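You operate a simulated robot arm through the tools that you are given. There is no shell and no other tool.

The job below is to be done with a simulated robot arm. You get a single attempt, and the scene is never put back.

JOB
Wipe the dust off the gear case, then lay the white and green covers flat over its bright pads.
Fine: wipe with the yellow pad beside it and put that back; each cover hides whole pads. What is to be rubbed or washed off counts as gone when no trace of it is left.

The check looks at the end state, three seconds after you hand in, the way a careful person would. Anything else that was tipped, shoved, dropped, spilled or broken makes it a failure. Lids that push on must go on centred and level and be pressed home; caps that screw on are set level and turned clockwise until they are tight.

ROBOT AND FRAMES
A 6-joint arm with a two-finger gripper, fixed in place. Base frame: the origin is at the foot of the arm, x ahead of it, y to its left, z up; the work surface is at about z = 0.82. Lengths are in m, angles in rad, forces in N, time in s.
Its first joint turns from -2.897 to 2.897 rad. Payload 3.43 kg.
The TCP is the grasp point between the finger pads, 0.02 m short of the fingertips. In the tool frame z runs along the fingers and y along their closing line. Largest opening 0.19 m; the body of the gripper starts 0.248 m behind the TCP.
Orientation is that of the tool frame in the base frame, as a unit quaternion [x, y, z, w]. With the fingers straight down and closing along the base's y, the tool's x points along the base's -x, its y along +y and its z along -z.

CONTROLS
- The arm moves only by the tool jog_arm. Its argument "increments" is a list of rows, each a list of 7 numbers: the turn, a rotation vector about the tool's x, y, z in rad, then the shift along the tool's x, y, z in m, then the opening in per cent of the stroke, from 0 (shut) to 100 (fully open). In form: [[rx, ry, rz, tx, ty, tz, grip], ...]. A call has 1 to 20 rows; each row shifts and turns the commanded pose from where the row before left it, along the tool's axes as they then stand. A row lasts 0.2 s, in which the tool goes at most 0.05 m and 0.15 rad; a call with a longer step from one row to the next is refused whole, and so is a gripper value outside its range. Where a pose cannot be reached the arm comes as near as it can. A force on the tool above 40 N (or 10 N above the force at the start of the call, whichever is more), or a blocked arm, ends the call early, and 0.2 s more pass. The fingers move at their own pace (about 0.045 m/s each) and stop on an object; they squeeze with about 24 N. The grip force told is the motor's: it shows also when the fingers shut on nothing. Time passes only in rows, and 0.2 s behind the last, so rows that do not move let the fingers close. It gives the time, the measured TCP pose, the force on the tool (base axes), the opening and the grip force at its end, in the units of the frame above (readings bear some noise), with the torque about the TCP (base axes, N m) and any sound that the robot's microphone picked up.
- Cameras (640 x 400 px; columns grow to the right, rows downward): "scene" is fixed at [0.0492, 0.499, 1.6161]; the picture's right is [-0.21, -0.98, 0.00], its down [-0.73, 0.16, -0.67] and it looks along [0.65, -0.14, -0.75] (base axes); focal length 332 px, centre (320, 200). "wrist" rides on the gripper at [0.07, -0.008, -0.288] in the tool frame; the picture's right is [0.12, 0.99, 0.00], its down [-0.96, 0.12, -0.25] and it looks along [-0.25, 0.03, 0.97] (tool axes); focal length 261 px, centre (320, 200). There is no depth. A picture from a camera that has moved, and an enlarged one, comes with that camera's place and axes in the base frame and with its lens.
- capture(camera): a new picture of that camera. The clock stands still meanwhile.
- raise_lower(by): slides the trunk up (or, below 0, down) by that many m; the arm rides with it, the base frame stays. It gives what a move gives, with no picture.
- close_up(camera, box): a new picture of the part [left, top, right, bottom] of that camera's present view, enlarged. The clock stands still meanwhile.
- job_done(): hands the job in; it is judged then, once.

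Places have to be worked out from the pictures, the camera data and where the tool is seen. Open the gripper and draw the arm clear of the work before you hand the job in, unless the task says otherwise.

The tools are called as name(argument=value, ...) on one line, values as JSON. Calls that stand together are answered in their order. jog_arm: Moves the arm, as the interface text tells. Its arguments: {"type":"object","properties":{"increments":{"type":"array","items":{"type":"array","items":{"type":"number"}}}},"required":["increments"]} The other tools are called the same way: raise_lower (by) slides the trunk up or down; capture (camera) takes a picture; close_up (camera, box) takes an enlarged picture of a part of a camera's view; job_done () hands the job in.

At the start:

```text
t: 0.0
position: [0.6889, 0.2088, 1.1738]
ee_rot: [0.0, 1.0, -0.001, 0.001]
force: [0.2, 0.3, -0.8]
moment: [0.03, -0.03, 0.0]
gripper_width: 0.19
grip_force: 0.1
trunk travel left (down, up): [-0.175, 0.065]
```

scene: 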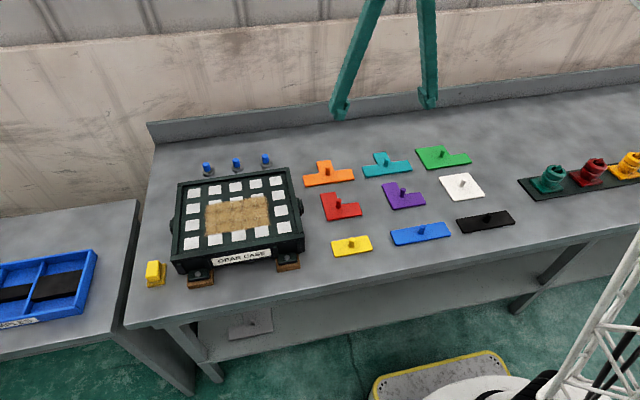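
wrist: 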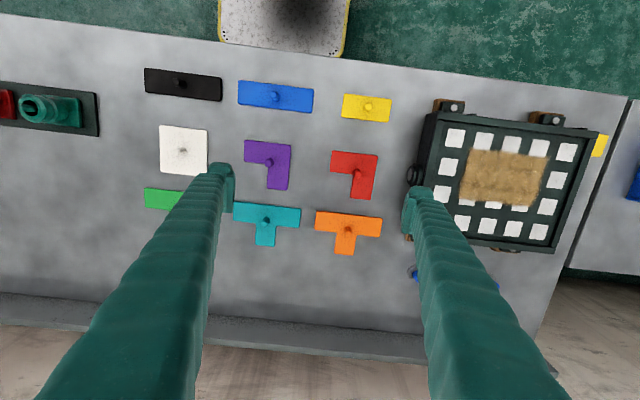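

I start by looking closely at the gear case, the covers and the yellow wiping pad from both cameras before I move anything.

close_up(camera="scene", box=[130, 140, 320, 300])

close_up(camera="scene", box=[300, 130, 530, 270])

close_up(camera="wrist", box=[390, 80, 640, 290])

close_up(camera="wrist", box=[130, 50, 400, 270])

```text
2.50 times, centred on (225, 220) of scene
camera zoom: at [0.0492, 0.499, 1.6161], right [-0.21, -0.98, 0.0], down [-0.73, 0.16, -0.67], along [0.65, -0.14, -0.75], focal length 829 px, centre (558, 150)
```

zoom: 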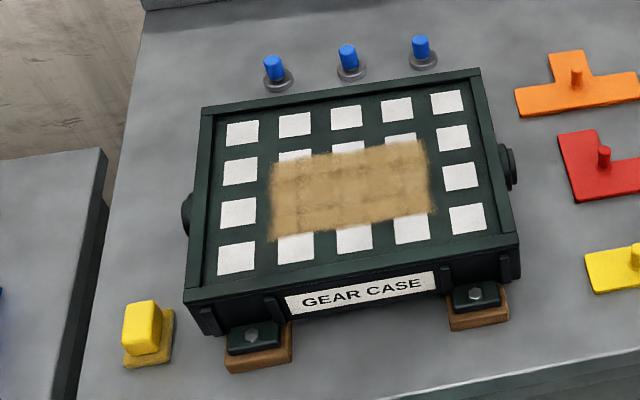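

```text
2.78 times, centred on (415, 200) of scene
camera zoom: at [0.0492, 0.499, 1.6161], right [-0.21, -0.98, 0.0], down [-0.73, 0.16, -0.67], along [0.65, -0.14, -0.75], focal length 923 px, centre (56, 200)
```

zoom: 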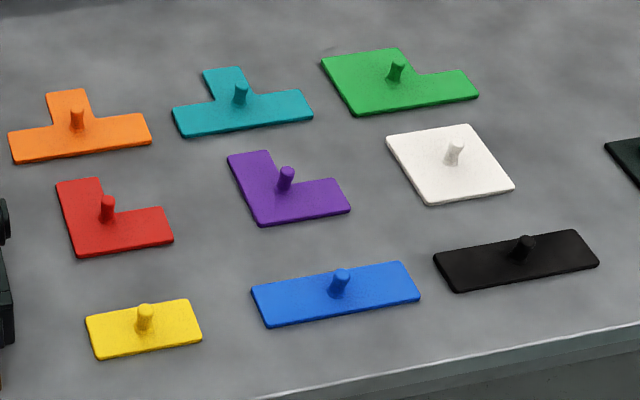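

```text
1.90 times, centred on (515, 185) of wrist
camera zoom: at [0.6195, 0.2, 1.4603], right [-0.12, 0.99, 0.0], down [0.96, 0.12, 0.25], along [0.25, 0.03, -0.97], focal length 496 px, centre (-51, 229)
```

zoom: 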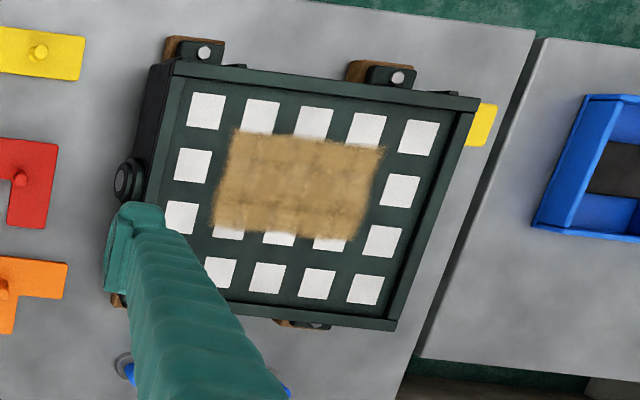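

```text
1.82 times, centred on (265, 160) of wrist
camera zoom: at [0.6195, 0.2, 1.4603], right [-0.12, 0.99, 0.0], down [0.96, 0.12, 0.25], along [0.25, 0.03, -0.97], focal length 474 px, centre (420, 273)
```

zoom: 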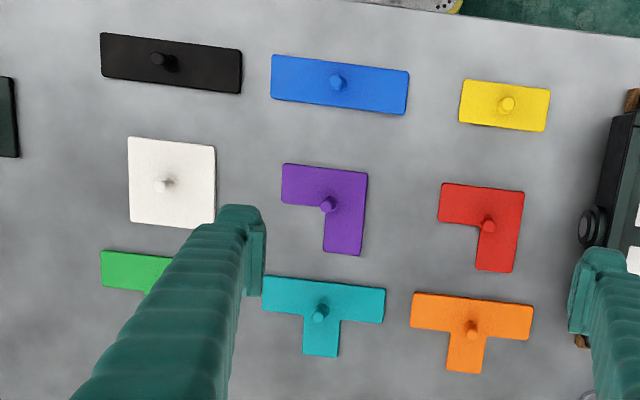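

The wiping pad seems to be near (0.56, 0.82) and the case centre near (0.67, 0.60). I move the open gripper high over the case to get a clear overhead view.

jog_arm(increments=[[0, 0, 0, 0.005, 0.045, 0, 100], [0, 0, 0, 0.005, 0.045, 0, 100], [0, 0, 0, 0.005, 0.045, 0, 100], [0, 0, 0, 0.005, 0.045, 0, 100], [0, 0, 0, 0.005, 0.045, 0, 100], [0, 0, 0, 0.005, 0.045, 0, 100], [0, 0, 0, 0, 0.045, 0, 100], [0, 0, 0, 0, 0.045, 0, 100], [0, 0, 0, 0, 0, 0, 100]])

capture(camera="wrist")

```text
t: 2.0
position: [0.6571, 0.5673, 1.1727]
ee_rot: [0.0, 1.0, -0.001, 0.001]
force: [0.3, 0.7, -0.5]
moment: [-0.09, 0.07, -0.01]
gripper_width: 0.19
grip_force: 0.0
trunk travel left (down, up): [-0.175, 0.065]
```

```text
taken
camera wrist: at [0.5879, 0.5586, 1.4593], right [-0.12, 0.99, 0.0], down [0.96, 0.12, 0.25], along [0.25, 0.03, -0.97], focal length 261 px, centre (320, 200)
```

wrist: 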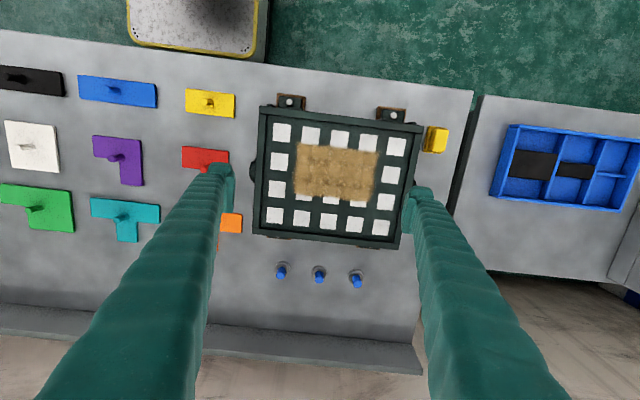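

close_up(camera="wrist", box=[240, 85, 470, 255])

close_up(camera="wrist", box=[0, 50, 240, 250])

close_up(camera="scene", box=[130, 245, 190, 300])

```text
2.35 times, centred on (355, 170) of wrist
camera zoom: at [0.5879, 0.5586, 1.4593], right [-0.12, 0.99, 0.0], down [0.96, 0.12, 0.25], along [0.25, 0.03, -0.97], focal length 613 px, centre (238, 271)
```

zoom: 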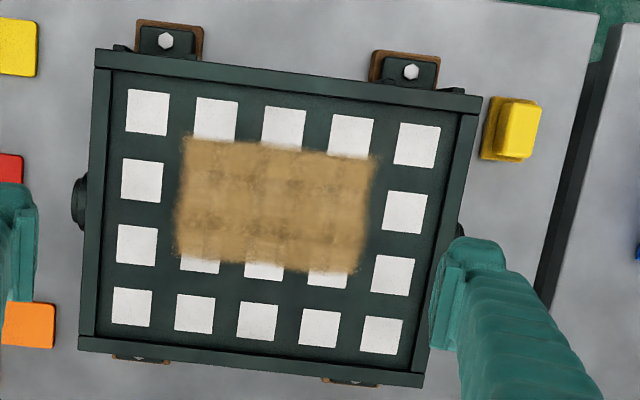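

```text
2.00 times, centred on (120, 150) of wrist
camera zoom: at [0.5879, 0.5586, 1.4593], right [-0.12, 0.99, 0.0], down [0.96, 0.12, 0.25], along [0.25, 0.03, -0.97], focal length 521 px, centre (720, 300)
```

zoom: 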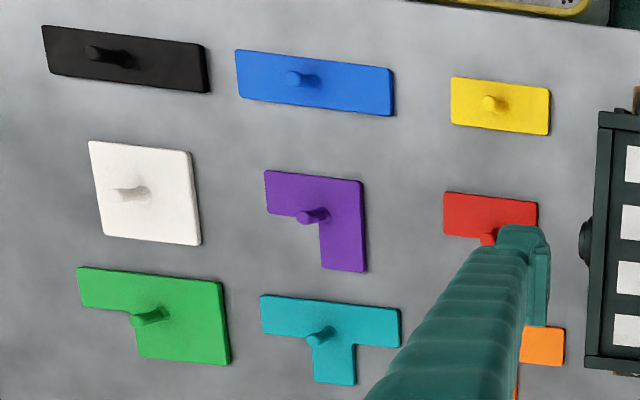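

```text
7.27 times, centred on (160, 272) of scene
camera zoom: at [0.0492, 0.499, 1.6161], right [-0.21, -0.98, 0.0], down [-0.73, 0.16, -0.67], along [0.65, -0.14, -0.75], focal length 2412 px, centre (1484, -327)
```

zoom: 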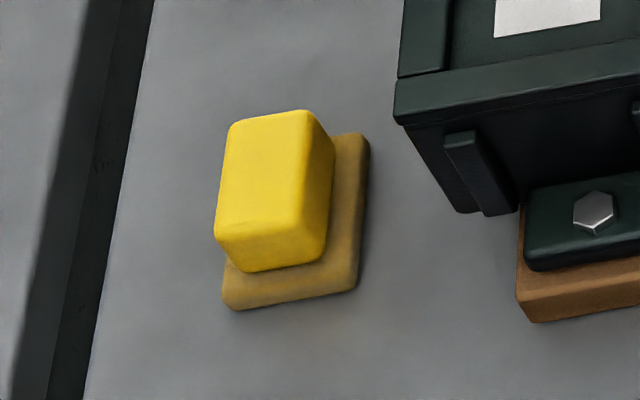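

The pad grid works out to a pitch of 0.06 m along the base axes, centred near (0.687, 0.600) with its top at z about 0.900. The wiper's base is near (0.5615, 0.828). I close the gripper partway and move above the wiper for a closer look.

jog_arm(increments=[[0, 0, 0, 0.016, 0.039, 0, 36], [0, 0, 0, 0.016, 0.039, 0, 36], [0, 0, 0, 0.016, 0.039, 0, 36], [0, 0, 0, 0.016, 0.039, 0, 36], [0, 0, 0, 0.016, 0.039, 0, 36], [0, 0, 0, 0.016, 0.037, 0, 36], [0, 0, 0, 0, 0, 0.02, 36], [0, 0, 0, 0, 0, 0.02, 36], [0, 0, 0, 0, 0, 0, 36]])

capture(camera="wrist")

capture(camera="scene")

```text
t: 4.0
position: [0.5574, 0.7899, 1.1197]
ee_rot: [-0.001, 1.0, 0.0, 0.001]
force: [-0.5, 0.3, -0.9]
moment: [0.04, 0.0, -0.02]
gripper_width: 0.0683
grip_force: 0.1
out of reach, approached as far as the arm can: row 6
trunk travel left (down, up): [-0.175, 0.065]
```

```text
taken
camera wrist: at [0.4878, 0.7815, 1.4076], right [-0.12, 0.99, 0.0], down [0.96, 0.12, 0.25], along [0.25, 0.03, -0.97], focal length 261 px, centre (320, 200)
```

wrist: 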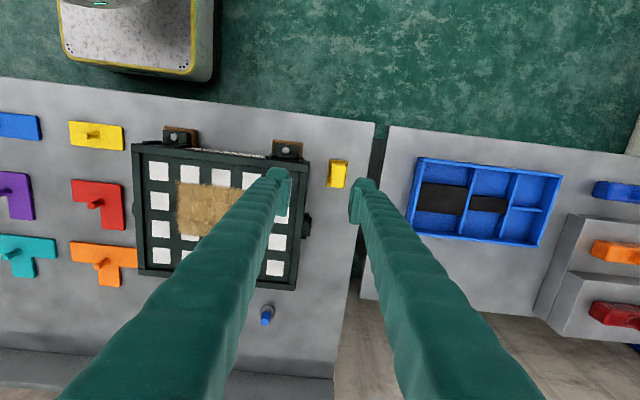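

```text
taken
```

scene: 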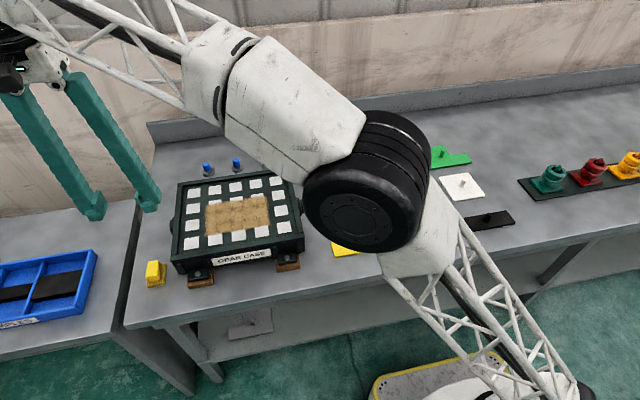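

The wiper shows between the fingers and the arm is near its reach limit at this height. I zoom in on the wiper to fix its place.

close_up(camera="wrist", box=[280, 130, 380, 200])

close_up(camera="wrist", box=[130, 120, 320, 290])

```text
5.71 times, centred on (330, 165) of wrist
camera zoom: at [0.4878, 0.7815, 1.4076], right [-0.12, 0.99, 0.0], down [0.96, 0.12, 0.25], along [0.25, 0.03, -0.97], focal length 1489 px, centre (263, 400)
```

zoom: 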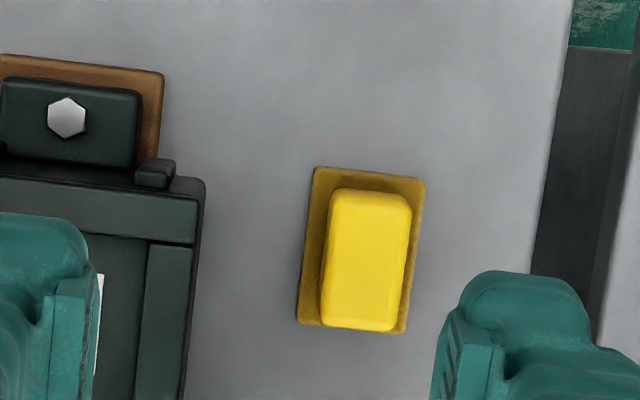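

```text
2.35 times, centred on (225, 205) of wrist
camera zoom: at [0.4878, 0.7815, 1.4076], right [-0.12, 0.99, 0.0], down [0.96, 0.12, 0.25], along [0.25, 0.03, -0.97], focal length 613 px, centre (544, 188)
```

zoom: 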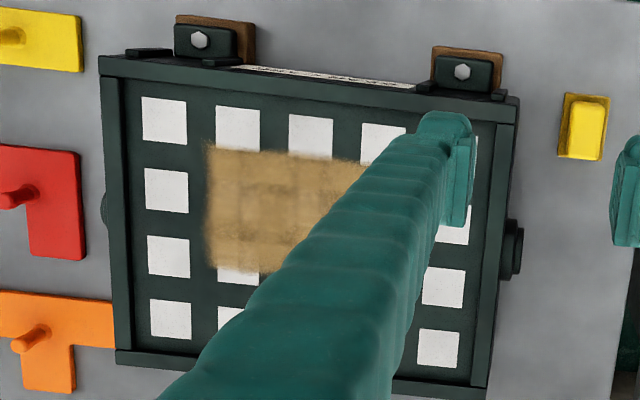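

The wiper block is centred near (0.568, 0.829) and aligned with the base axes. That is about 1.005 m from the base axis, so I descend while staying clear of the case and test how far out the arm can go.

jog_arm(increments=[[0, 0, 0, 0, 0, 0.04, 36], [0, 0, 0, 0, 0, 0.04, 36], [0, 0, 0, 0, 0, 0.03, 36], [0, 0, 0, 0, 0.01, 0, 36], [0, 0, 0, 0, 0.01, 0, 36], [0, 0, 0, 0, 0, 0, 36]])

```text
t: 5.4
position: [0.5559, 0.8131, 1.0106]
ee_rot: [0.001, 1.0, 0.0, 0.0]
force: [0.2, -0.3, 0.3]
moment: [0.02, 0.02, -0.01]
gripper_width: 0.0683
grip_force: 0.0
trunk travel left (down, up): [-0.175, 0.065]
```

The reach grows lower down: the tool is now at (0.556, 0.813). I continue outward to the point above the wiper.

jog_arm(increments=[[0, 0, 0, -0.004, 0.008, 0.01, 36], [0, 0, 0, -0.004, 0.004, 0.01, 36], [0, 0, 0, -0.004, 0.004, 0.01, 36], [0, 0, 0, 0, 0, 0, 36]])

capture(camera="wrist")

capture(camera="scene")

```text
t: 6.4
position: [0.5684, 0.8293, 0.98]
ee_rot: [0.0, 1.0, 0.001, 0.0]
force: [-0.3, 0.0, 0.1]
moment: [-0.01, -0.01, -0.01]
gripper_width: 0.0684
grip_force: 0.2
trunk travel left (down, up): [-0.175, 0.065]
```

```text
taken
camera wrist: at [0.4987, 0.8192, 1.268], right [-0.12, 0.99, 0.0], down [0.96, 0.12, 0.25], along [0.25, 0.03, -0.97], focal length 261 px, centre (320, 200)
```

wrist: 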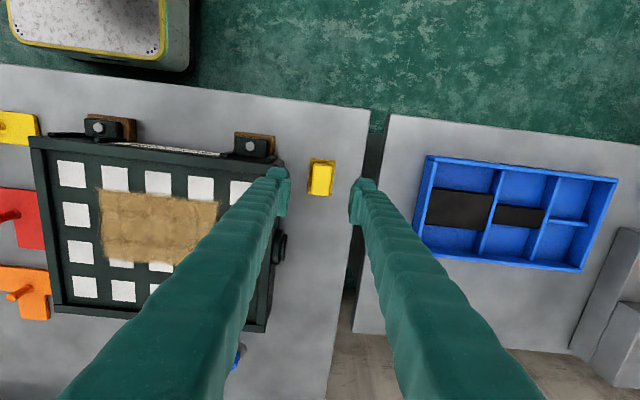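

```text
taken
```

scene: 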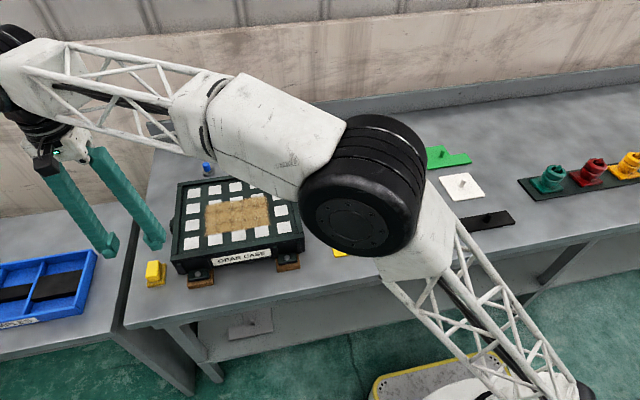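

The arm reaches straight above the wiper. I zoom in to refine the alignment before descending.

close_up(camera="wrist", box=[260, 130, 390, 220])

close_up(camera="scene", box=[70, 140, 210, 300])

```text
4.44 times, centred on (325, 175) of wrist
camera zoom: at [0.4987, 0.8192, 1.268], right [-0.12, 0.99, 0.0], down [0.96, 0.12, 0.25], along [0.25, 0.03, -0.97], focal length 1158 px, centre (298, 311)
```

zoom: 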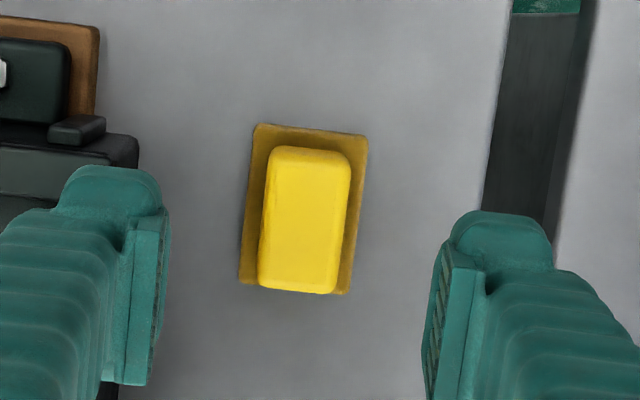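

```text
2.50 times, centred on (140, 220) of scene
camera zoom: at [0.0492, 0.499, 1.6161], right [-0.21, -0.98, 0.0], down [-0.73, 0.16, -0.67], along [0.65, -0.14, -0.75], focal length 829 px, centre (770, 150)
```

zoom: 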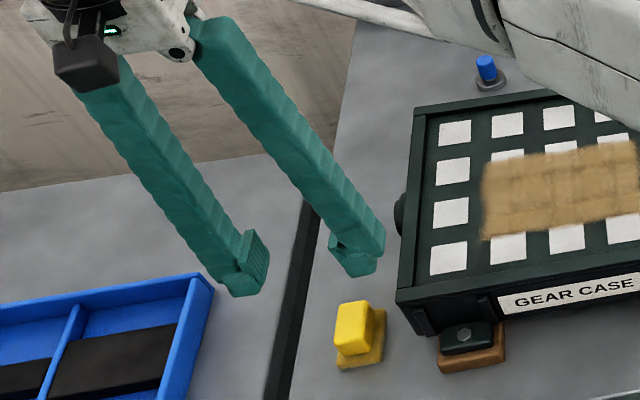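

The block centre comes out at (0.568, 0.830), with its top near z 0.855. I narrow the opening a little and descend to just above it, then look again.

jog_arm(increments=[[0, 0, 0, 0, 0.0005, 0.02, 30], [0, 0, 0, 0, 0, 0.02, 30], [0, 0, 0, 0, 0, 0.02, 30], [0, 0, 0, 0, 0, 0.02, 30], [0, 0, 0, 0, 0, 0.01, 30], [0, 0, 0, 0, 0, 0, 30]])

close_up(camera="wrist", box=[260, 120, 390, 220])

close_up(camera="scene", box=[120, 210, 210, 300])

```text
t: 7.8
position: [0.5696, 0.8278, 0.8903]
ee_rot: [0.0, 1.0, 0.0, 0.0]
force: [-0.7, -0.4, 0.0]
moment: [0.03, -0.04, 0.0]
gripper_width: 0.057
grip_force: 0.0
trunk travel left (down, up): [-0.175, 0.065]
```

```text
4.00 times, centred on (325, 170) of wrist
camera zoom: at [0.5, 0.8191, 1.1772], right [-0.12, 0.99, 0.0], down [0.96, 0.12, 0.25], along [0.25, 0.03, -0.97], focal length 1043 px, centre (300, 320)
```

zoom: 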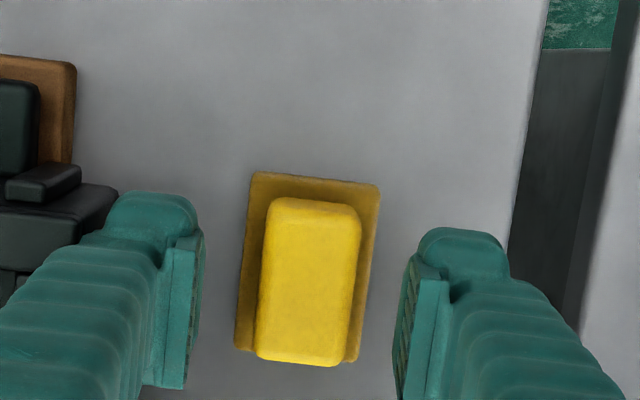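

```text
4.44 times, centred on (165, 255) of scene
camera zoom: at [0.0492, 0.499, 1.6161], right [-0.21, -0.98, 0.0], down [-0.73, 0.16, -0.67], along [0.65, -0.14, -0.75], focal length 1474 px, centre (1009, -44)
```

zoom: 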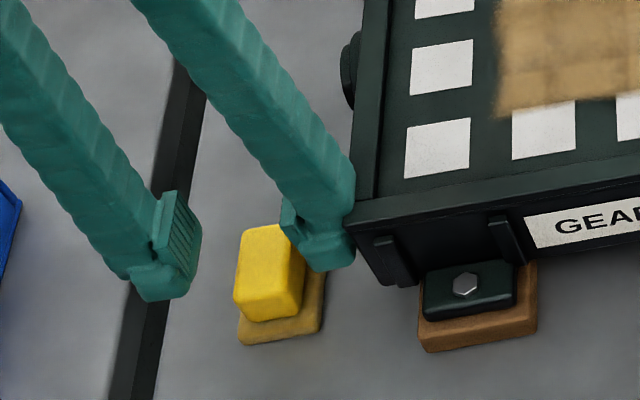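

The block is centred between the fingers. I descend to a TCP height of about 0.857 and then close.

jog_arm(increments=[[0, 0, 0, 0, 0.001, 0.01, 30], [0, 0, 0, 0, 0.001, 0.01, 30], [0, 0, 0, 0, 0, 0.008, 30], [0, 0, 0, 0, 0, 0.004, 30], [0, 0, 0, 0, 0, 0, 30]])

close_up(camera="scene", box=[120, 210, 210, 300])

```text
t: 9.0
position: [0.5688, 0.8311, 0.8607]
ee_rot: [0.0, 1.0, -0.001, 0.0]
force: [0.4, -1.2, 0.7]
moment: [0.0, -0.02, 0.01]
gripper_width: 0.057
grip_force: 0.0
trunk travel left (down, up): [-0.175, 0.065]
```

```text
4.44 times, centred on (165, 255) of scene
camera zoom: at [0.0492, 0.499, 1.6161], right [-0.21, -0.98, 0.0], down [-0.73, 0.16, -0.67], along [0.65, -0.14, -0.75], focal length 1474 px, centre (1009, -44)
```

zoom: 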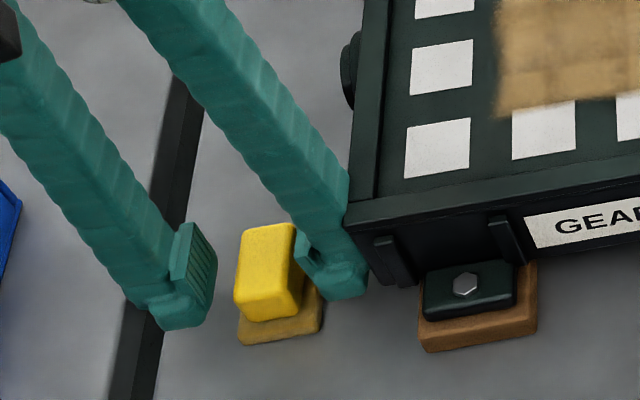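

No contact yet. I go 3 mm lower and then close on the block.

jog_arm(increments=[[0, 0, 0, 0, -0.0005, 0.003, 30], [0, 0, 0, 0, 0, 0, 20], [0, 0, 0, 0, 0, 0, 10], [0, 0, 0, 0, 0, 0, 5], [0, 0, 0, 0, 0, 0, 5], [0, 0, 0, 0, 0, 0, 5]])

close_up(camera="scene", box=[120, 210, 210, 300])

close_up(camera="wrist", box=[260, 120, 390, 220])

```text
t: 10.4
position: [0.5698, 0.8309, 0.8569]
ee_rot: [0.001, 1.0, 0.0, 0.0]
force: [0.4, 0.2, -0.4]
moment: [0.0, 0.0, 0.01]
gripper_width: 0.0289
grip_force: 23.7
trunk travel left (down, up): [-0.175, 0.065]
```

```text
4.44 times, centred on (165, 255) of scene
camera zoom: at [0.0492, 0.499, 1.6161], right [-0.21, -0.98, 0.0], down [-0.73, 0.16, -0.67], along [0.65, -0.14, -0.75], focal length 1474 px, centre (1009, -44)
```

zoom: 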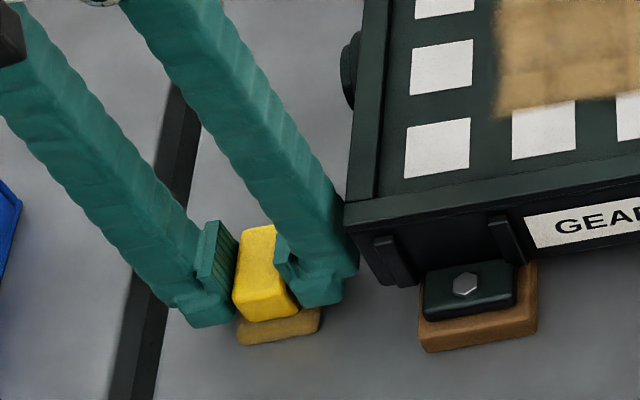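

```text
4.00 times, centred on (325, 170) of wrist
camera zoom: at [0.4995, 0.8218, 1.1438], right [-0.12, 0.99, 0.0], down [0.96, 0.12, 0.25], along [0.25, 0.03, -0.97], focal length 1043 px, centre (300, 320)
```

zoom: 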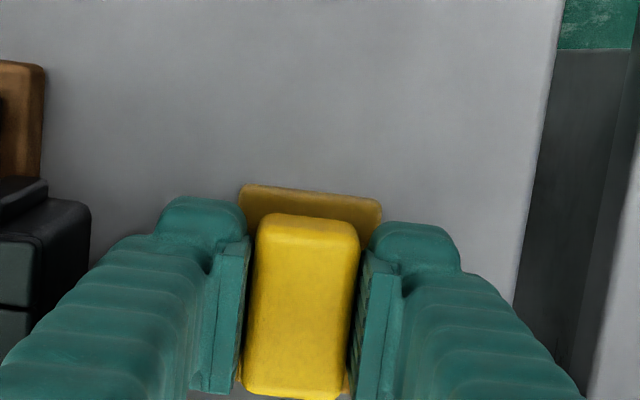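

The grip is firm at 0.0289 m with the TCP at (0.5698, 0.8309, 0.857), so that is the pose to put it back at. I lift it straight up to about z 0.98.

jog_arm(increments=[[0, 0, 0, 0, 0, -0.01, 5], [0, 0, 0, 0, 0, -0.02, 5], [0, 0, 0, 0, 0, -0.03, 5], [0, 0, 0, 0, 0, -0.03, 5], [0, 0, 0, 0, 0, -0.03, 5], [0, 0, 0, 0, 0, 0, 5]])

capture(camera="wrist")

close_up(camera="scene", box=[70, 140, 310, 300])

```text
t: 11.8
position: [0.5689, 0.8299, 0.9771]
ee_rot: [0.0, 1.0, -0.001, 0.0]
force: [-0.2, -0.7, 0.1]
moment: [-0.02, 0.04, 0.01]
gripper_width: 0.0285
grip_force: 24.3
trunk travel left (down, up): [-0.175, 0.065]
```

```text
taken
camera wrist: at [0.4998, 0.8211, 1.2637], right [-0.12, 0.99, 0.0], down [0.96, 0.12, 0.25], along [0.25, 0.03, -0.97], focal length 261 px, centre (320, 200)
```

wrist: 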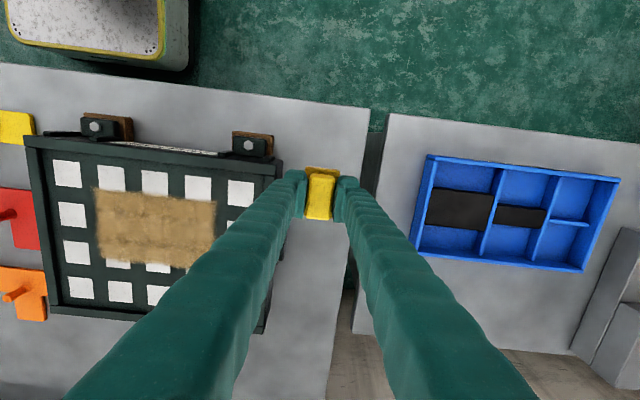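

```text
2.50 times, centred on (190, 220) of scene
camera zoom: at [0.0492, 0.499, 1.6161], right [-0.21, -0.98, 0.0], down [-0.73, 0.16, -0.67], along [0.65, -0.14, -0.75], focal length 829 px, centre (645, 150)
```

zoom: 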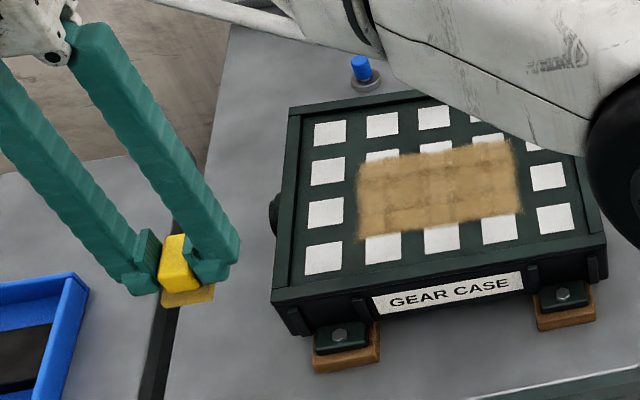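

The wiper is held and level. I carry it over the rim to the first wiping lane at about (0.625, 0.70), staying above the case.

jog_arm(increments=[[0, 0, 0, -0.014, -0.0325, 0, 5], [0, 0, 0, -0.014, -0.0325, 0, 5], [0, 0, 0, -0.014, -0.0325, 0, 5], [0, 0, 0, -0.014, -0.0325, 0, 5], [0, 0, 0, 0, 0, 0.015, 5], [0, 0, 0, 0, 0, 0.01, 5], [0, 0, 0, 0, 0, 0, 5]])

close_up(camera="wrist", box=[200, 100, 440, 260])

close_up(camera="scene", box=[140, 140, 320, 290])

```text
t: 13.4
position: [0.626, 0.6992, 0.9525]
ee_rot: [0.0, 1.0, 0.0, 0.0]
force: [-0.2, 0.3, -0.3]
moment: [0.01, 0.01, -0.03]
gripper_width: 0.0284
grip_force: 23.8
trunk travel left (down, up): [-0.175, 0.065]
```

```text
2.50 times, centred on (320, 180) of wrist
camera zoom: at [0.5562, 0.691, 1.2395], right [-0.12, 0.99, 0.0], down [0.96, 0.12, 0.25], along [0.25, 0.03, -0.97], focal length 652 px, centre (320, 250)
```

zoom: 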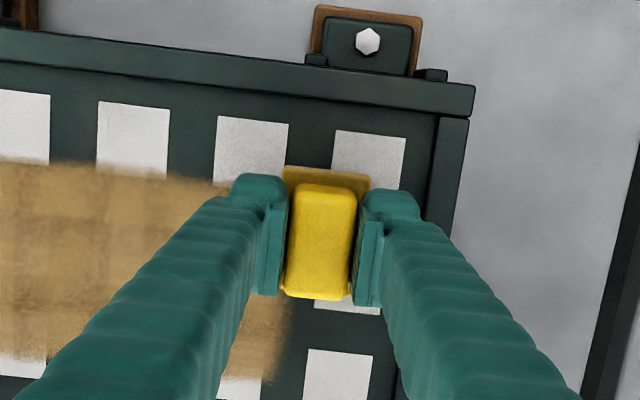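

```text
2.67 times, centred on (230, 215) of scene
camera zoom: at [0.0492, 0.499, 1.6161], right [-0.21, -0.98, 0.0], down [-0.73, 0.16, -0.67], along [0.65, -0.14, -0.75], focal length 885 px, centre (560, 160)
```

zoom: 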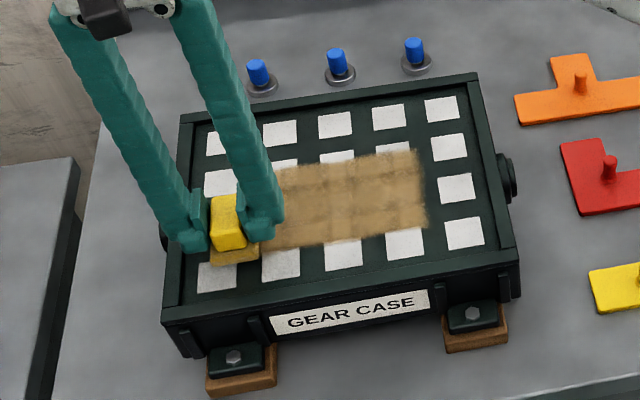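

It is positioned in the first lane just outside the dust. I lower it gently in small steps to feel for contact, expected near TCP z 0.937.

jog_arm(increments=[[0, 0, 0, 0, 0, 0.005, 5], [0, 0, 0, 0, 0, 0.004, 5], [0, 0, 0, 0, 0, 0.003, 5], [0, 0, 0, 0, 0, 0.002, 5], [0, 0, 0, 0, 0, 0, 5]])

```text
t: 14.6
position: [0.6247, 0.7004, 0.9392]
ee_rot: [0.0, 1.0, 0.0, 0.001]
force: [4.3, 2.9, 17.1]
moment: [0.06, -0.07, 0.02]
gripper_width: 0.0287
grip_force: 23.4
trunk travel left (down, up): [-0.175, 0.065]
```

Contact is made at TCP z about 0.939 with 17 N. I wipe the first lane toward lower y and then look at how well the dust comes off.

jog_arm(increments=[[0, 0, 0, 0, -0.025, 0, 5], [0, 0, 0, 0, -0.025, 0, 5], [0, 0, 0, 0, -0.025, 0, 5], [0, 0, 0, 0, -0.025, 0, 5], [0, 0, 0, 0, -0.025, 0, 5], [0, 0, 0, 0, -0.025, 0, 5], [0, 0, 0, 0, -0.025, 0, 5], [0, 0, 0, 0, -0.025, 0, 5], [0, 0, 0, 0, 0, 0, 5]])

close_up(camera="scene", box=[140, 140, 320, 290])

close_up(camera="wrist", box=[240, 80, 560, 290])

```text
t: 16.6
position: [0.6256, 0.5005, 0.9386]
ee_rot: [0.001, 1.0, 0.0, 0.001]
force: [-0.4, -0.4, -0.5]
moment: [0.0, 0.02, -0.01]
gripper_width: 0.0286
grip_force: 24.5
trunk travel left (down, up): [-0.175, 0.065]
```

```text
2.67 times, centred on (230, 215) of scene
camera zoom: at [0.0492, 0.499, 1.6161], right [-0.21, -0.98, 0.0], down [-0.73, 0.16, -0.67], along [0.65, -0.14, -0.75], focal length 885 px, centre (560, 160)
```

zoom: 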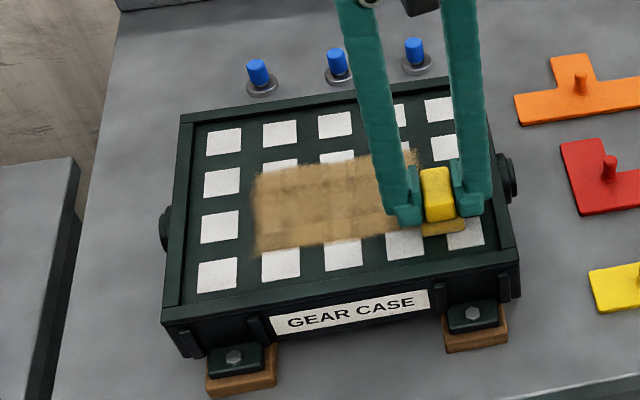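

```text
1.90 times, centred on (400, 185) of wrist
camera zoom: at [0.5554, 0.491, 1.2254], right [-0.12, 0.99, 0.0], down [0.96, 0.12, 0.25], along [0.25, 0.03, -0.97], focal length 496 px, centre (168, 229)
```

zoom: 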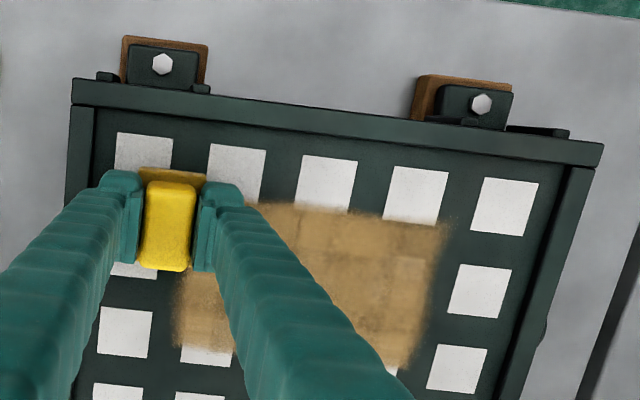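

The dust is mostly still there and the contact force has dropped to zero, so the pad was skimming. I press down a bit more here to feel the contact again.

jog_arm(increments=[[0, 0, 0, 0, 0, 0.001, 5], [0, 0, 0, 0, 0, 0, 5]])

jog_arm(increments=[[0, 0, 0, 0, 0, 0.001, 5], [0, 0, 0, 0, 0, 0, 5]])

```text
t: 17.2
position: [0.625, 0.5006, 0.9376]
ee_rot: [0.0, 1.0, 0.0, 0.0]
force: [-0.1, 0.1, -0.3]
moment: [-0.03, 0.0, 0.0]
gripper_width: 0.0287
grip_force: 24.1
trunk travel left (down, up): [-0.175, 0.065]
```

```text
t: 17.8
position: [0.6251, 0.5, 0.9358]
ee_rot: [0.0, 1.0, 0.001, 0.0]
force: [-0.9, 0.1, 4.1]
moment: [-0.02, 0.09, -0.02]
gripper_width: 0.0286
grip_force: 23.6
trunk travel left (down, up): [-0.175, 0.065]
```

Light contact of 4 N at TCP z 0.936. I press slightly further and see the stiffness.

jog_arm(increments=[[0, 0, 0, 0, 0, 0.0007, 5], [0, 0, 0, 0, 0, 0, 5]])

```text
t: 18.4
position: [0.6253, 0.4998, 0.9377]
ee_rot: [0.0, 1.0, 0.001, 0.001]
force: [-0.7, 2.7, 13.5]
moment: [0.03, 0.21, 0.01]
gripper_width: 0.0288
grip_force: 24.2
trunk travel left (down, up): [-0.175, 0.065]
```

13.5 N now, so the contact is stiff. I wipe back toward +y in a short stroke and watch the force.

jog_arm(increments=[[0, 0, 0, 0, 0.025, 0, 5], [0, 0, 0, 0, 0.025, 0, 5], [0, 0, 0, 0, 0.025, 0, 5], [0, 0, 0, 0, 0.025, 0, 5]])

close_up(camera="scene", box=[140, 140, 320, 290])

```text
t: 19.4
position: [0.6258, 0.6005, 0.935]
ee_rot: [0.001, 1.0, 0.001, 0.0]
force: [0.2, -2.5, 16.4]
moment: [-0.04, 0.06, 0.05]
gripper_width: 0.0284
grip_force: 23.9
trunk travel left (down, up): [-0.175, 0.065]
```

```text
2.67 times, centred on (230, 215) of scene
camera zoom: at [0.0492, 0.499, 1.6161], right [-0.21, -0.98, 0.0], down [-0.73, 0.16, -0.67], along [0.65, -0.14, -0.75], focal length 885 px, centre (560, 160)
```

zoom: 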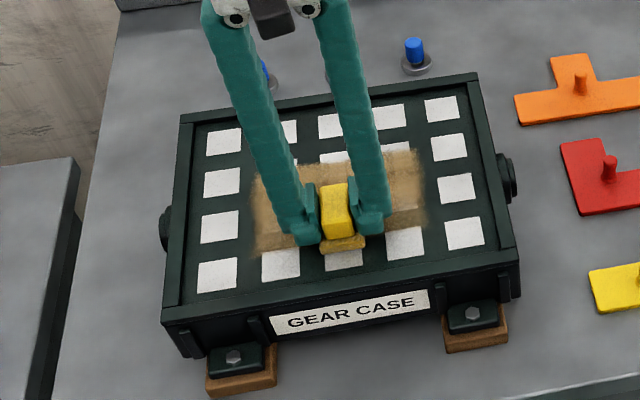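

The dust is fading behind the pad with about 16 N of pressure. I finish this lane to y = 0.70 and stroke it again.

jog_arm(increments=[[0, 0, 0, 0, 0.025, 0, 5], [0, 0, 0, 0, 0.025, 0, 5], [0, 0, 0, 0, 0.025, 0, 5], [0, 0, 0, 0, 0.025, 0, 5], [0, 0, 0, 0, 0, 0, 5]])

jog_arm(increments=[[0, 0, 0, 0, -0.025, 0, 5], [0, 0, 0, 0, -0.025, 0, 5], [0, 0, 0, 0, -0.025, 0, 5], [0, 0, 0, 0, -0.025, 0, 5], [0, 0, 0, 0, -0.025, 0, 5], [0, 0, 0, 0, -0.025, 0, 5], [0, 0, 0, 0, -0.025, 0, 5], [0, 0, 0, 0, -0.025, 0, 5], [0, 0, 0, 0, 0, 0, 5]])

close_up(camera="scene", box=[140, 140, 320, 290])

close_up(camera="wrist", box=[240, 80, 560, 290])

```text
t: 20.6
position: [0.6243, 0.6998, 0.9355]
ee_rot: [0.001, 1.0, 0.0, -0.001]
force: [-0.5, -1.6, 8.7]
moment: [0.02, 0.0, 0.01]
gripper_width: 0.0286
grip_force: 24.2
trunk travel left (down, up): [-0.175, 0.065]
```

```text
t: 22.6
position: [0.6261, 0.4973, 0.9361]
ee_rot: [0.0, 1.0, -0.001, 0.0]
force: [-2.7, -3.5, 11.4]
moment: [-0.08, 0.03, -0.02]
gripper_width: 0.0287
grip_force: 24.4
trunk travel left (down, up): [-0.175, 0.065]
```

```text
2.67 times, centred on (230, 215) of scene
camera zoom: at [0.0492, 0.499, 1.6161], right [-0.21, -0.98, 0.0], down [-0.73, 0.16, -0.67], along [0.65, -0.14, -0.75], focal length 885 px, centre (560, 160)
```

zoom: 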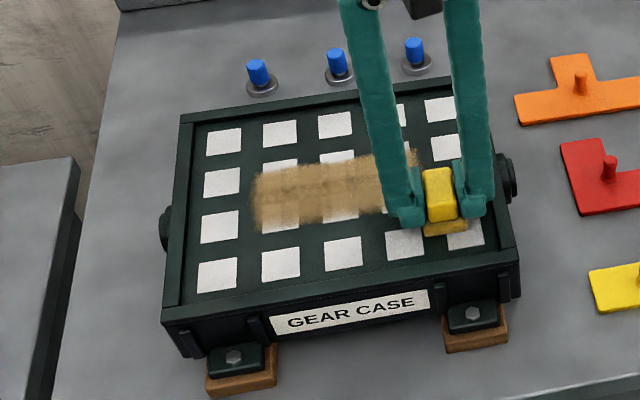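

```text
1.90 times, centred on (400, 185) of wrist
camera zoom: at [0.5557, 0.4889, 1.2224], right [-0.12, 0.99, 0.0], down [0.96, 0.12, 0.25], along [0.25, 0.03, -0.97], focal length 496 px, centre (168, 229)
```

zoom: 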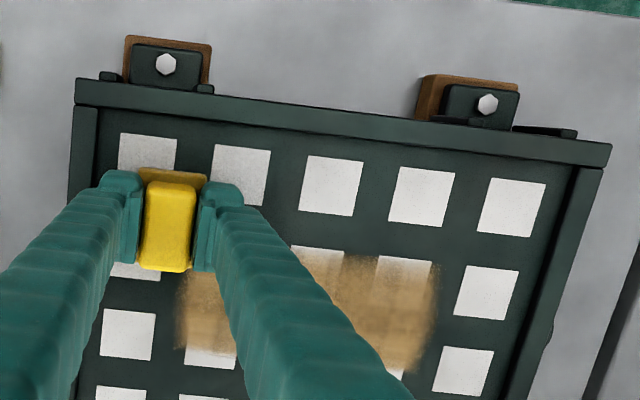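

Lane 1 is clean. I shift to x about 0.668 and wipe there back and forth.

jog_arm(increments=[[0, 0, 0, -0.021, 0, 0, 5], [0, 0, 0, -0.021, 0, 0, 5], [0, 0, 0, 0, 0.025, 0, 5], [0, 0, 0, 0, 0.025, 0, 5], [0, 0, 0, 0, 0.025, 0, 5], [0, 0, 0, 0, 0.025, 0, 5], [0, 0, 0, 0, 0.025, 0, 5], [0, 0, 0, 0, 0.025, 0, 5], [0, 0, 0, 0, 0.025, 0, 5], [0, 0, 0, 0, 0.025, 0, 5], [0, 0, 0, 0, 0, 0, 5]])

jog_arm(increments=[[0, 0, 0, 0, -0.025, 0, 5], [0, 0, 0, 0, -0.025, 0, 5], [0, 0, 0, 0, -0.025, 0, 5], [0, 0, 0, 0, -0.025, 0, 5], [0, 0, 0, 0, -0.025, 0, 5], [0, 0, 0, 0, -0.025, 0, 5], [0, 0, 0, 0, -0.025, 0, 5], [0, 0, 0, 0, -0.025, 0, 5], [0, 0, 0, 0, 0, 0, 5]])

close_up(camera="scene", box=[140, 140, 320, 290])

close_up(camera="wrist", box=[240, 80, 560, 290])

```text
t: 25.0
position: [0.6687, 0.7012, 0.9353]
ee_rot: [0.0, 1.0, 0.0, 0.0]
force: [0.9, -0.8, 19.9]
moment: [-0.04, 0.0, -0.04]
gripper_width: 0.0285
grip_force: 23.7
trunk travel left (down, up): [-0.175, 0.065]
```

```text
t: 27.0
position: [0.6673, 0.5011, 0.9364]
ee_rot: [0.0, 1.0, 0.0, 0.0]
force: [0.9, -2.2, 5.5]
moment: [-0.08, 0.03, -0.01]
gripper_width: 0.0286
grip_force: 23.6
trunk travel left (down, up): [-0.175, 0.065]
```

```text
2.67 times, centred on (230, 215) of scene
camera zoom: at [0.0492, 0.499, 1.6161], right [-0.21, -0.98, 0.0], down [-0.73, 0.16, -0.67], along [0.65, -0.14, -0.75], focal length 885 px, centre (560, 160)
```

zoom: 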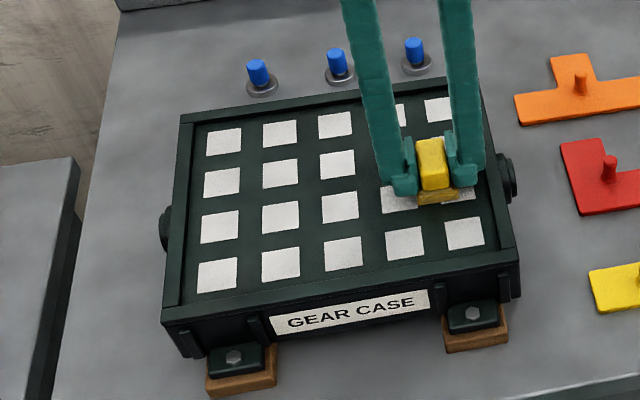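

```text
1.90 times, centred on (400, 185) of wrist
camera zoom: at [0.5974, 0.4912, 1.2223], right [-0.12, 0.99, 0.0], down [0.96, 0.12, 0.25], along [0.25, 0.03, -0.97], focal length 496 px, centre (168, 229)
```

zoom: 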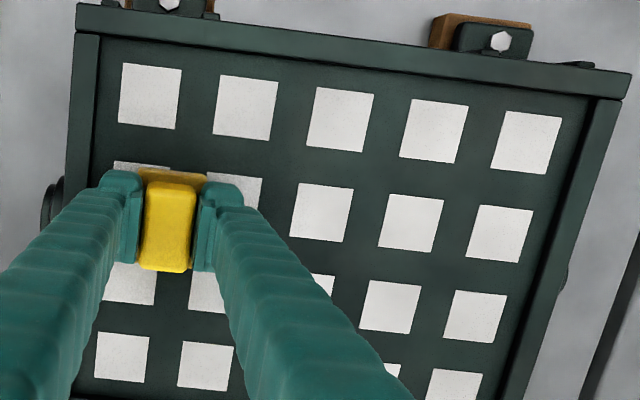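

Nearly all the dust is gone and all 20 pads are showing. I do the far lane at x about 0.706 back and forth to remove any faint trace.

jog_arm(increments=[[0, 0, 0, -0.019, 0, 0, 5], [0, 0, 0, -0.019, 0, 0, 5], [0, 0, 0, 0, 0.025, 0, 5], [0, 0, 0, 0, 0.025, 0, 5], [0, 0, 0, 0, 0.025, 0, 5], [0, 0, 0, 0, 0.025, 0, 5], [0, 0, 0, 0, 0.025, 0, 5], [0, 0, 0, 0, 0.025, 0, 5], [0, 0, 0, 0, 0.025, 0, 5], [0, 0, 0, 0, 0.025, 0, 5], [0, 0, 0, 0, 0, 0, 5]])

jog_arm(increments=[[0, 0, 0, 0, -0.025, 0, 5], [0, 0, 0, 0, -0.025, 0, 5], [0, 0, 0, 0, -0.025, 0, 5], [0, 0, 0, 0, -0.025, 0, 5], [0, 0, 0, 0, -0.025, 0, 5], [0, 0, 0, 0, -0.025, 0, 5], [0, 0, 0, 0, -0.025, 0, 5], [0, 0, 0, 0, -0.025, 0, 5], [0, 0, 0, 0, 0, 0, 5]])

```text
t: 29.4
position: [0.7031, 0.6994, 0.9365]
ee_rot: [0.0, 1.0, 0.001, 0.0]
force: [-0.8, 0.5, 3.6]
moment: [-0.01, 0.0, -0.02]
gripper_width: 0.0286
grip_force: 24.0
trunk travel left (down, up): [-0.175, 0.065]
```

```text
t: 31.4
position: [0.7057, 0.4979, 0.9361]
ee_rot: [0.0, 1.0, 0.0, 0.0]
force: [-0.7, -2.9, 11.8]
moment: [-0.09, -0.01, -0.02]
gripper_width: 0.0286
grip_force: 23.5
trunk travel left (down, up): [-0.175, 0.065]
```

Now I lift the wiper clear and inspect the whole case for any trace of dust.

jog_arm(increments=[[0, 0, 0, 0, 0, -0.02, 5], [0, 0, 0, 0, 0, -0.03, 5], [0, 0, 0, 0, -0.03, -0.03, 5], [0, 0, 0, 0, -0.04, -0.03, 5], [0, 0, 0, 0, -0.04, -0.03, 5], [0, 0, 0, 0, -0.04, -0.02, 5], [0, 0, 0, 0, 0, 0, 5]])

close_up(camera="scene", box=[160, 160, 310, 280])

capture(camera="wrist")

```text
t: 33.0
position: [0.7052, 0.3494, 1.0954]
ee_rot: [0.001, 1.0, 0.0, 0.0]
force: [0.1, -1.0, -0.6]
moment: [0.01, -0.06, -0.01]
gripper_width: 0.0287
grip_force: 24.1
trunk travel left (down, up): [-0.175, 0.065]
```

```text
3.33 times, centred on (235, 220) of scene
camera zoom: at [0.0492, 0.499, 1.6161], right [-0.21, -0.98, 0.0], down [-0.73, 0.16, -0.67], along [0.65, -0.14, -0.75], focal length 1106 px, centre (603, 133)
```

zoom: 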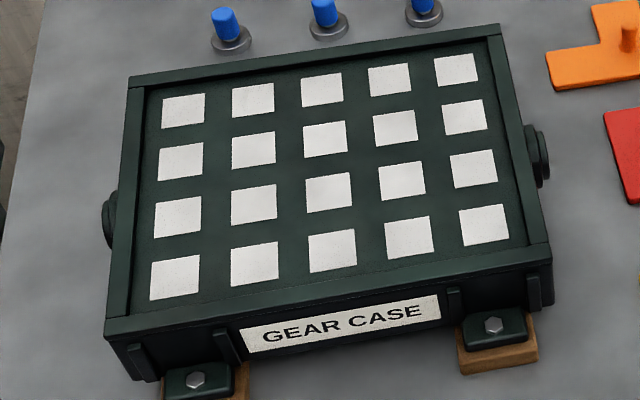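

```text
taken
camera wrist: at [0.6356, 0.3399, 1.3821], right [-0.12, 0.99, 0.0], down [0.96, 0.12, 0.25], along [0.25, 0.03, -0.97], focal length 261 px, centre (320, 200)
```

wrist: 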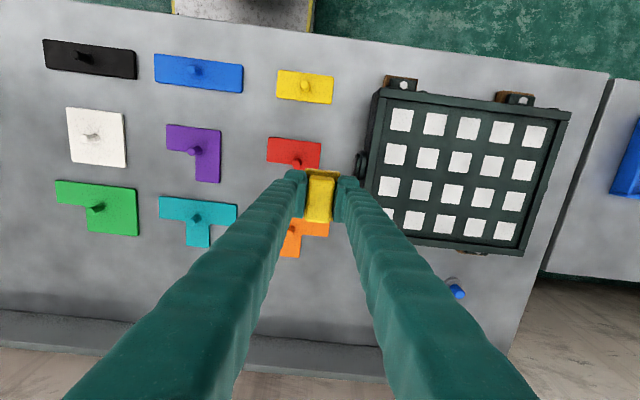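

The case looks clean from here. I zoom in further to check for faint traces on and between the centre pads.

close_up(camera="scene", box=[195, 185, 285, 250])

close_up(camera="wrist", box=[365, 80, 575, 260])

```text
6.15 times, centred on (240, 218) of scene
camera zoom: at [0.0492, 0.499, 1.6161], right [-0.21, -0.98, 0.0], down [-0.73, 0.16, -0.67], along [0.65, -0.14, -0.75], focal length 2041 px, centre (812, 92)
```

zoom: 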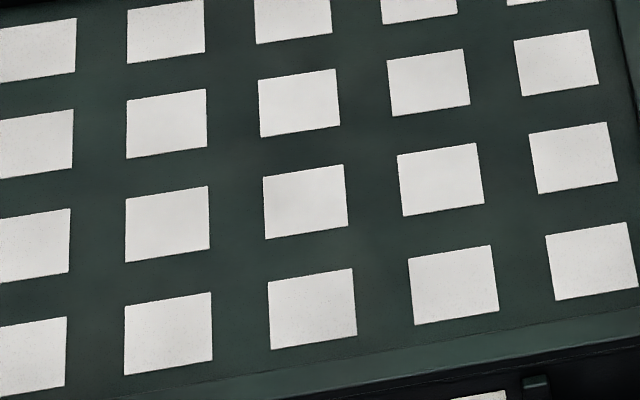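

```text
2.22 times, centred on (470, 170) of wrist
camera zoom: at [0.6356, 0.3399, 1.3821], right [-0.12, 0.99, 0.0], down [0.96, 0.12, 0.25], along [0.25, 0.03, -0.97], focal length 579 px, centre (-13, 267)
```

zoom: 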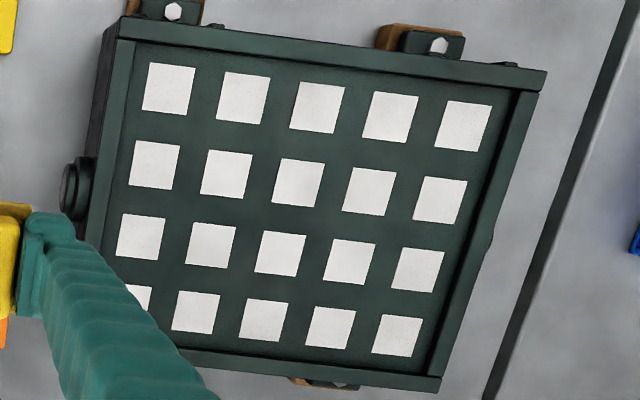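

I see no dust left, but I make one more pass on the centre and far lanes to be certain. I go back along the same path.

jog_arm(increments=[[0, 0, 0, 0, 0.04, 0.02, 5], [0, 0, 0, 0, 0.04, 0.03, 5], [0, 0, 0, 0, 0.04, 0.03, 5], [0, 0, 0, 0, 0.03, 0.03, 5], [0, 0, 0, 0, 0, 0.03, 5], [0, 0, 0, 0, 0, 0.017, 5], [0, 0, 0, 0, 0, 0.003, 5], [0, 0, 0, 0, 0, 0, 5]])

jog_arm(increments=[[0, 0, 0, 0, 0.025, 0, 5], [0, 0, 0, 0, 0.025, 0, 5], [0, 0, 0, 0, 0.025, 0, 5], [0, 0, 0, 0, 0.025, 0, 5], [0, 0, 0, 0, 0.025, 0, 5], [0, 0, 0, 0, 0.025, 0, 5], [0, 0, 0, 0, 0.025, 0, 5], [0, 0, 0, 0, 0.025, 0, 5], [0, 0, 0, 0.018, 0, 0, 5], [0, 0, 0, 0.018, 0, 0, 5], [0, 0, 0, 0, -0.025, 0, 5], [0, 0, 0, 0, -0.025, 0, 5], [0, 0, 0, 0, -0.025, 0, 5], [0, 0, 0, 0, -0.025, 0, 5], [0, 0, 0, 0, -0.025, 0, 5], [0, 0, 0, 0, -0.025, 0, 5], [0, 0, 0, 0, -0.025, 0, 5], [0, 0, 0, 0, -0.025, 0, 5], [0, 0, 0, 0, 0, 0, 5]])

jog_arm(increments=[[0, 0, 0, 0.02, 0, 0, 5], [0, 0, 0, 0.02, 0, 0, 5], [0, 0, 0, 0, 0.025, 0, 5], [0, 0, 0, 0, 0.025, 0, 5], [0, 0, 0, 0, 0.025, 0, 5], [0, 0, 0, 0, 0.025, 0, 5], [0, 0, 0, 0, 0.025, 0, 5], [0, 0, 0, 0, 0.025, 0, 5], [0, 0, 0, 0, 0.025, 0, 5], [0, 0, 0, 0, 0.025, 0, 5], [0, 0, 0, 0, 0, 0, 5]])

```text
t: 34.8
position: [0.7061, 0.4997, 0.9369]
ee_rot: [0.0, 1.0, 0.0, 0.0]
force: [0.5, 0.3, 0.7]
moment: [-0.03, -0.05, 0.03]
gripper_width: 0.0285
grip_force: 24.0
trunk travel left (down, up): [-0.175, 0.065]
```

```text
t: 36.7
position: [0.7031, 0.6994, 0.9355]
ee_rot: [0.0, 1.0, 0.0, 0.002]
force: [1.1, -1.0, 11.3]
moment: [0.0, 0.18, 0.04]
gripper_width: 0.0286
grip_force: 23.9
trunk travel left (down, up): [-0.175, 0.065]
stopped in row 9: the force on the tool passed its limit at 44 N (the readings are from after the stop); the commanded pose is now the measured one
```

```text
t: 37.6
position: [0.6642, 0.7304, 0.9357]
ee_rot: [0.001, 1.0, -0.005, 0.001]
force: [-2.5, -12.6, 12.9]
moment: [-0.06, 0.07, 0.07]
gripper_width: 0.0287
grip_force: 23.8
trunk travel left (down, up): [-0.175, 0.065]
stopped in row 4: the force on the tool passed its limit at 57 N (the readings are from after the stop); the commanded pose is now the measured one
```

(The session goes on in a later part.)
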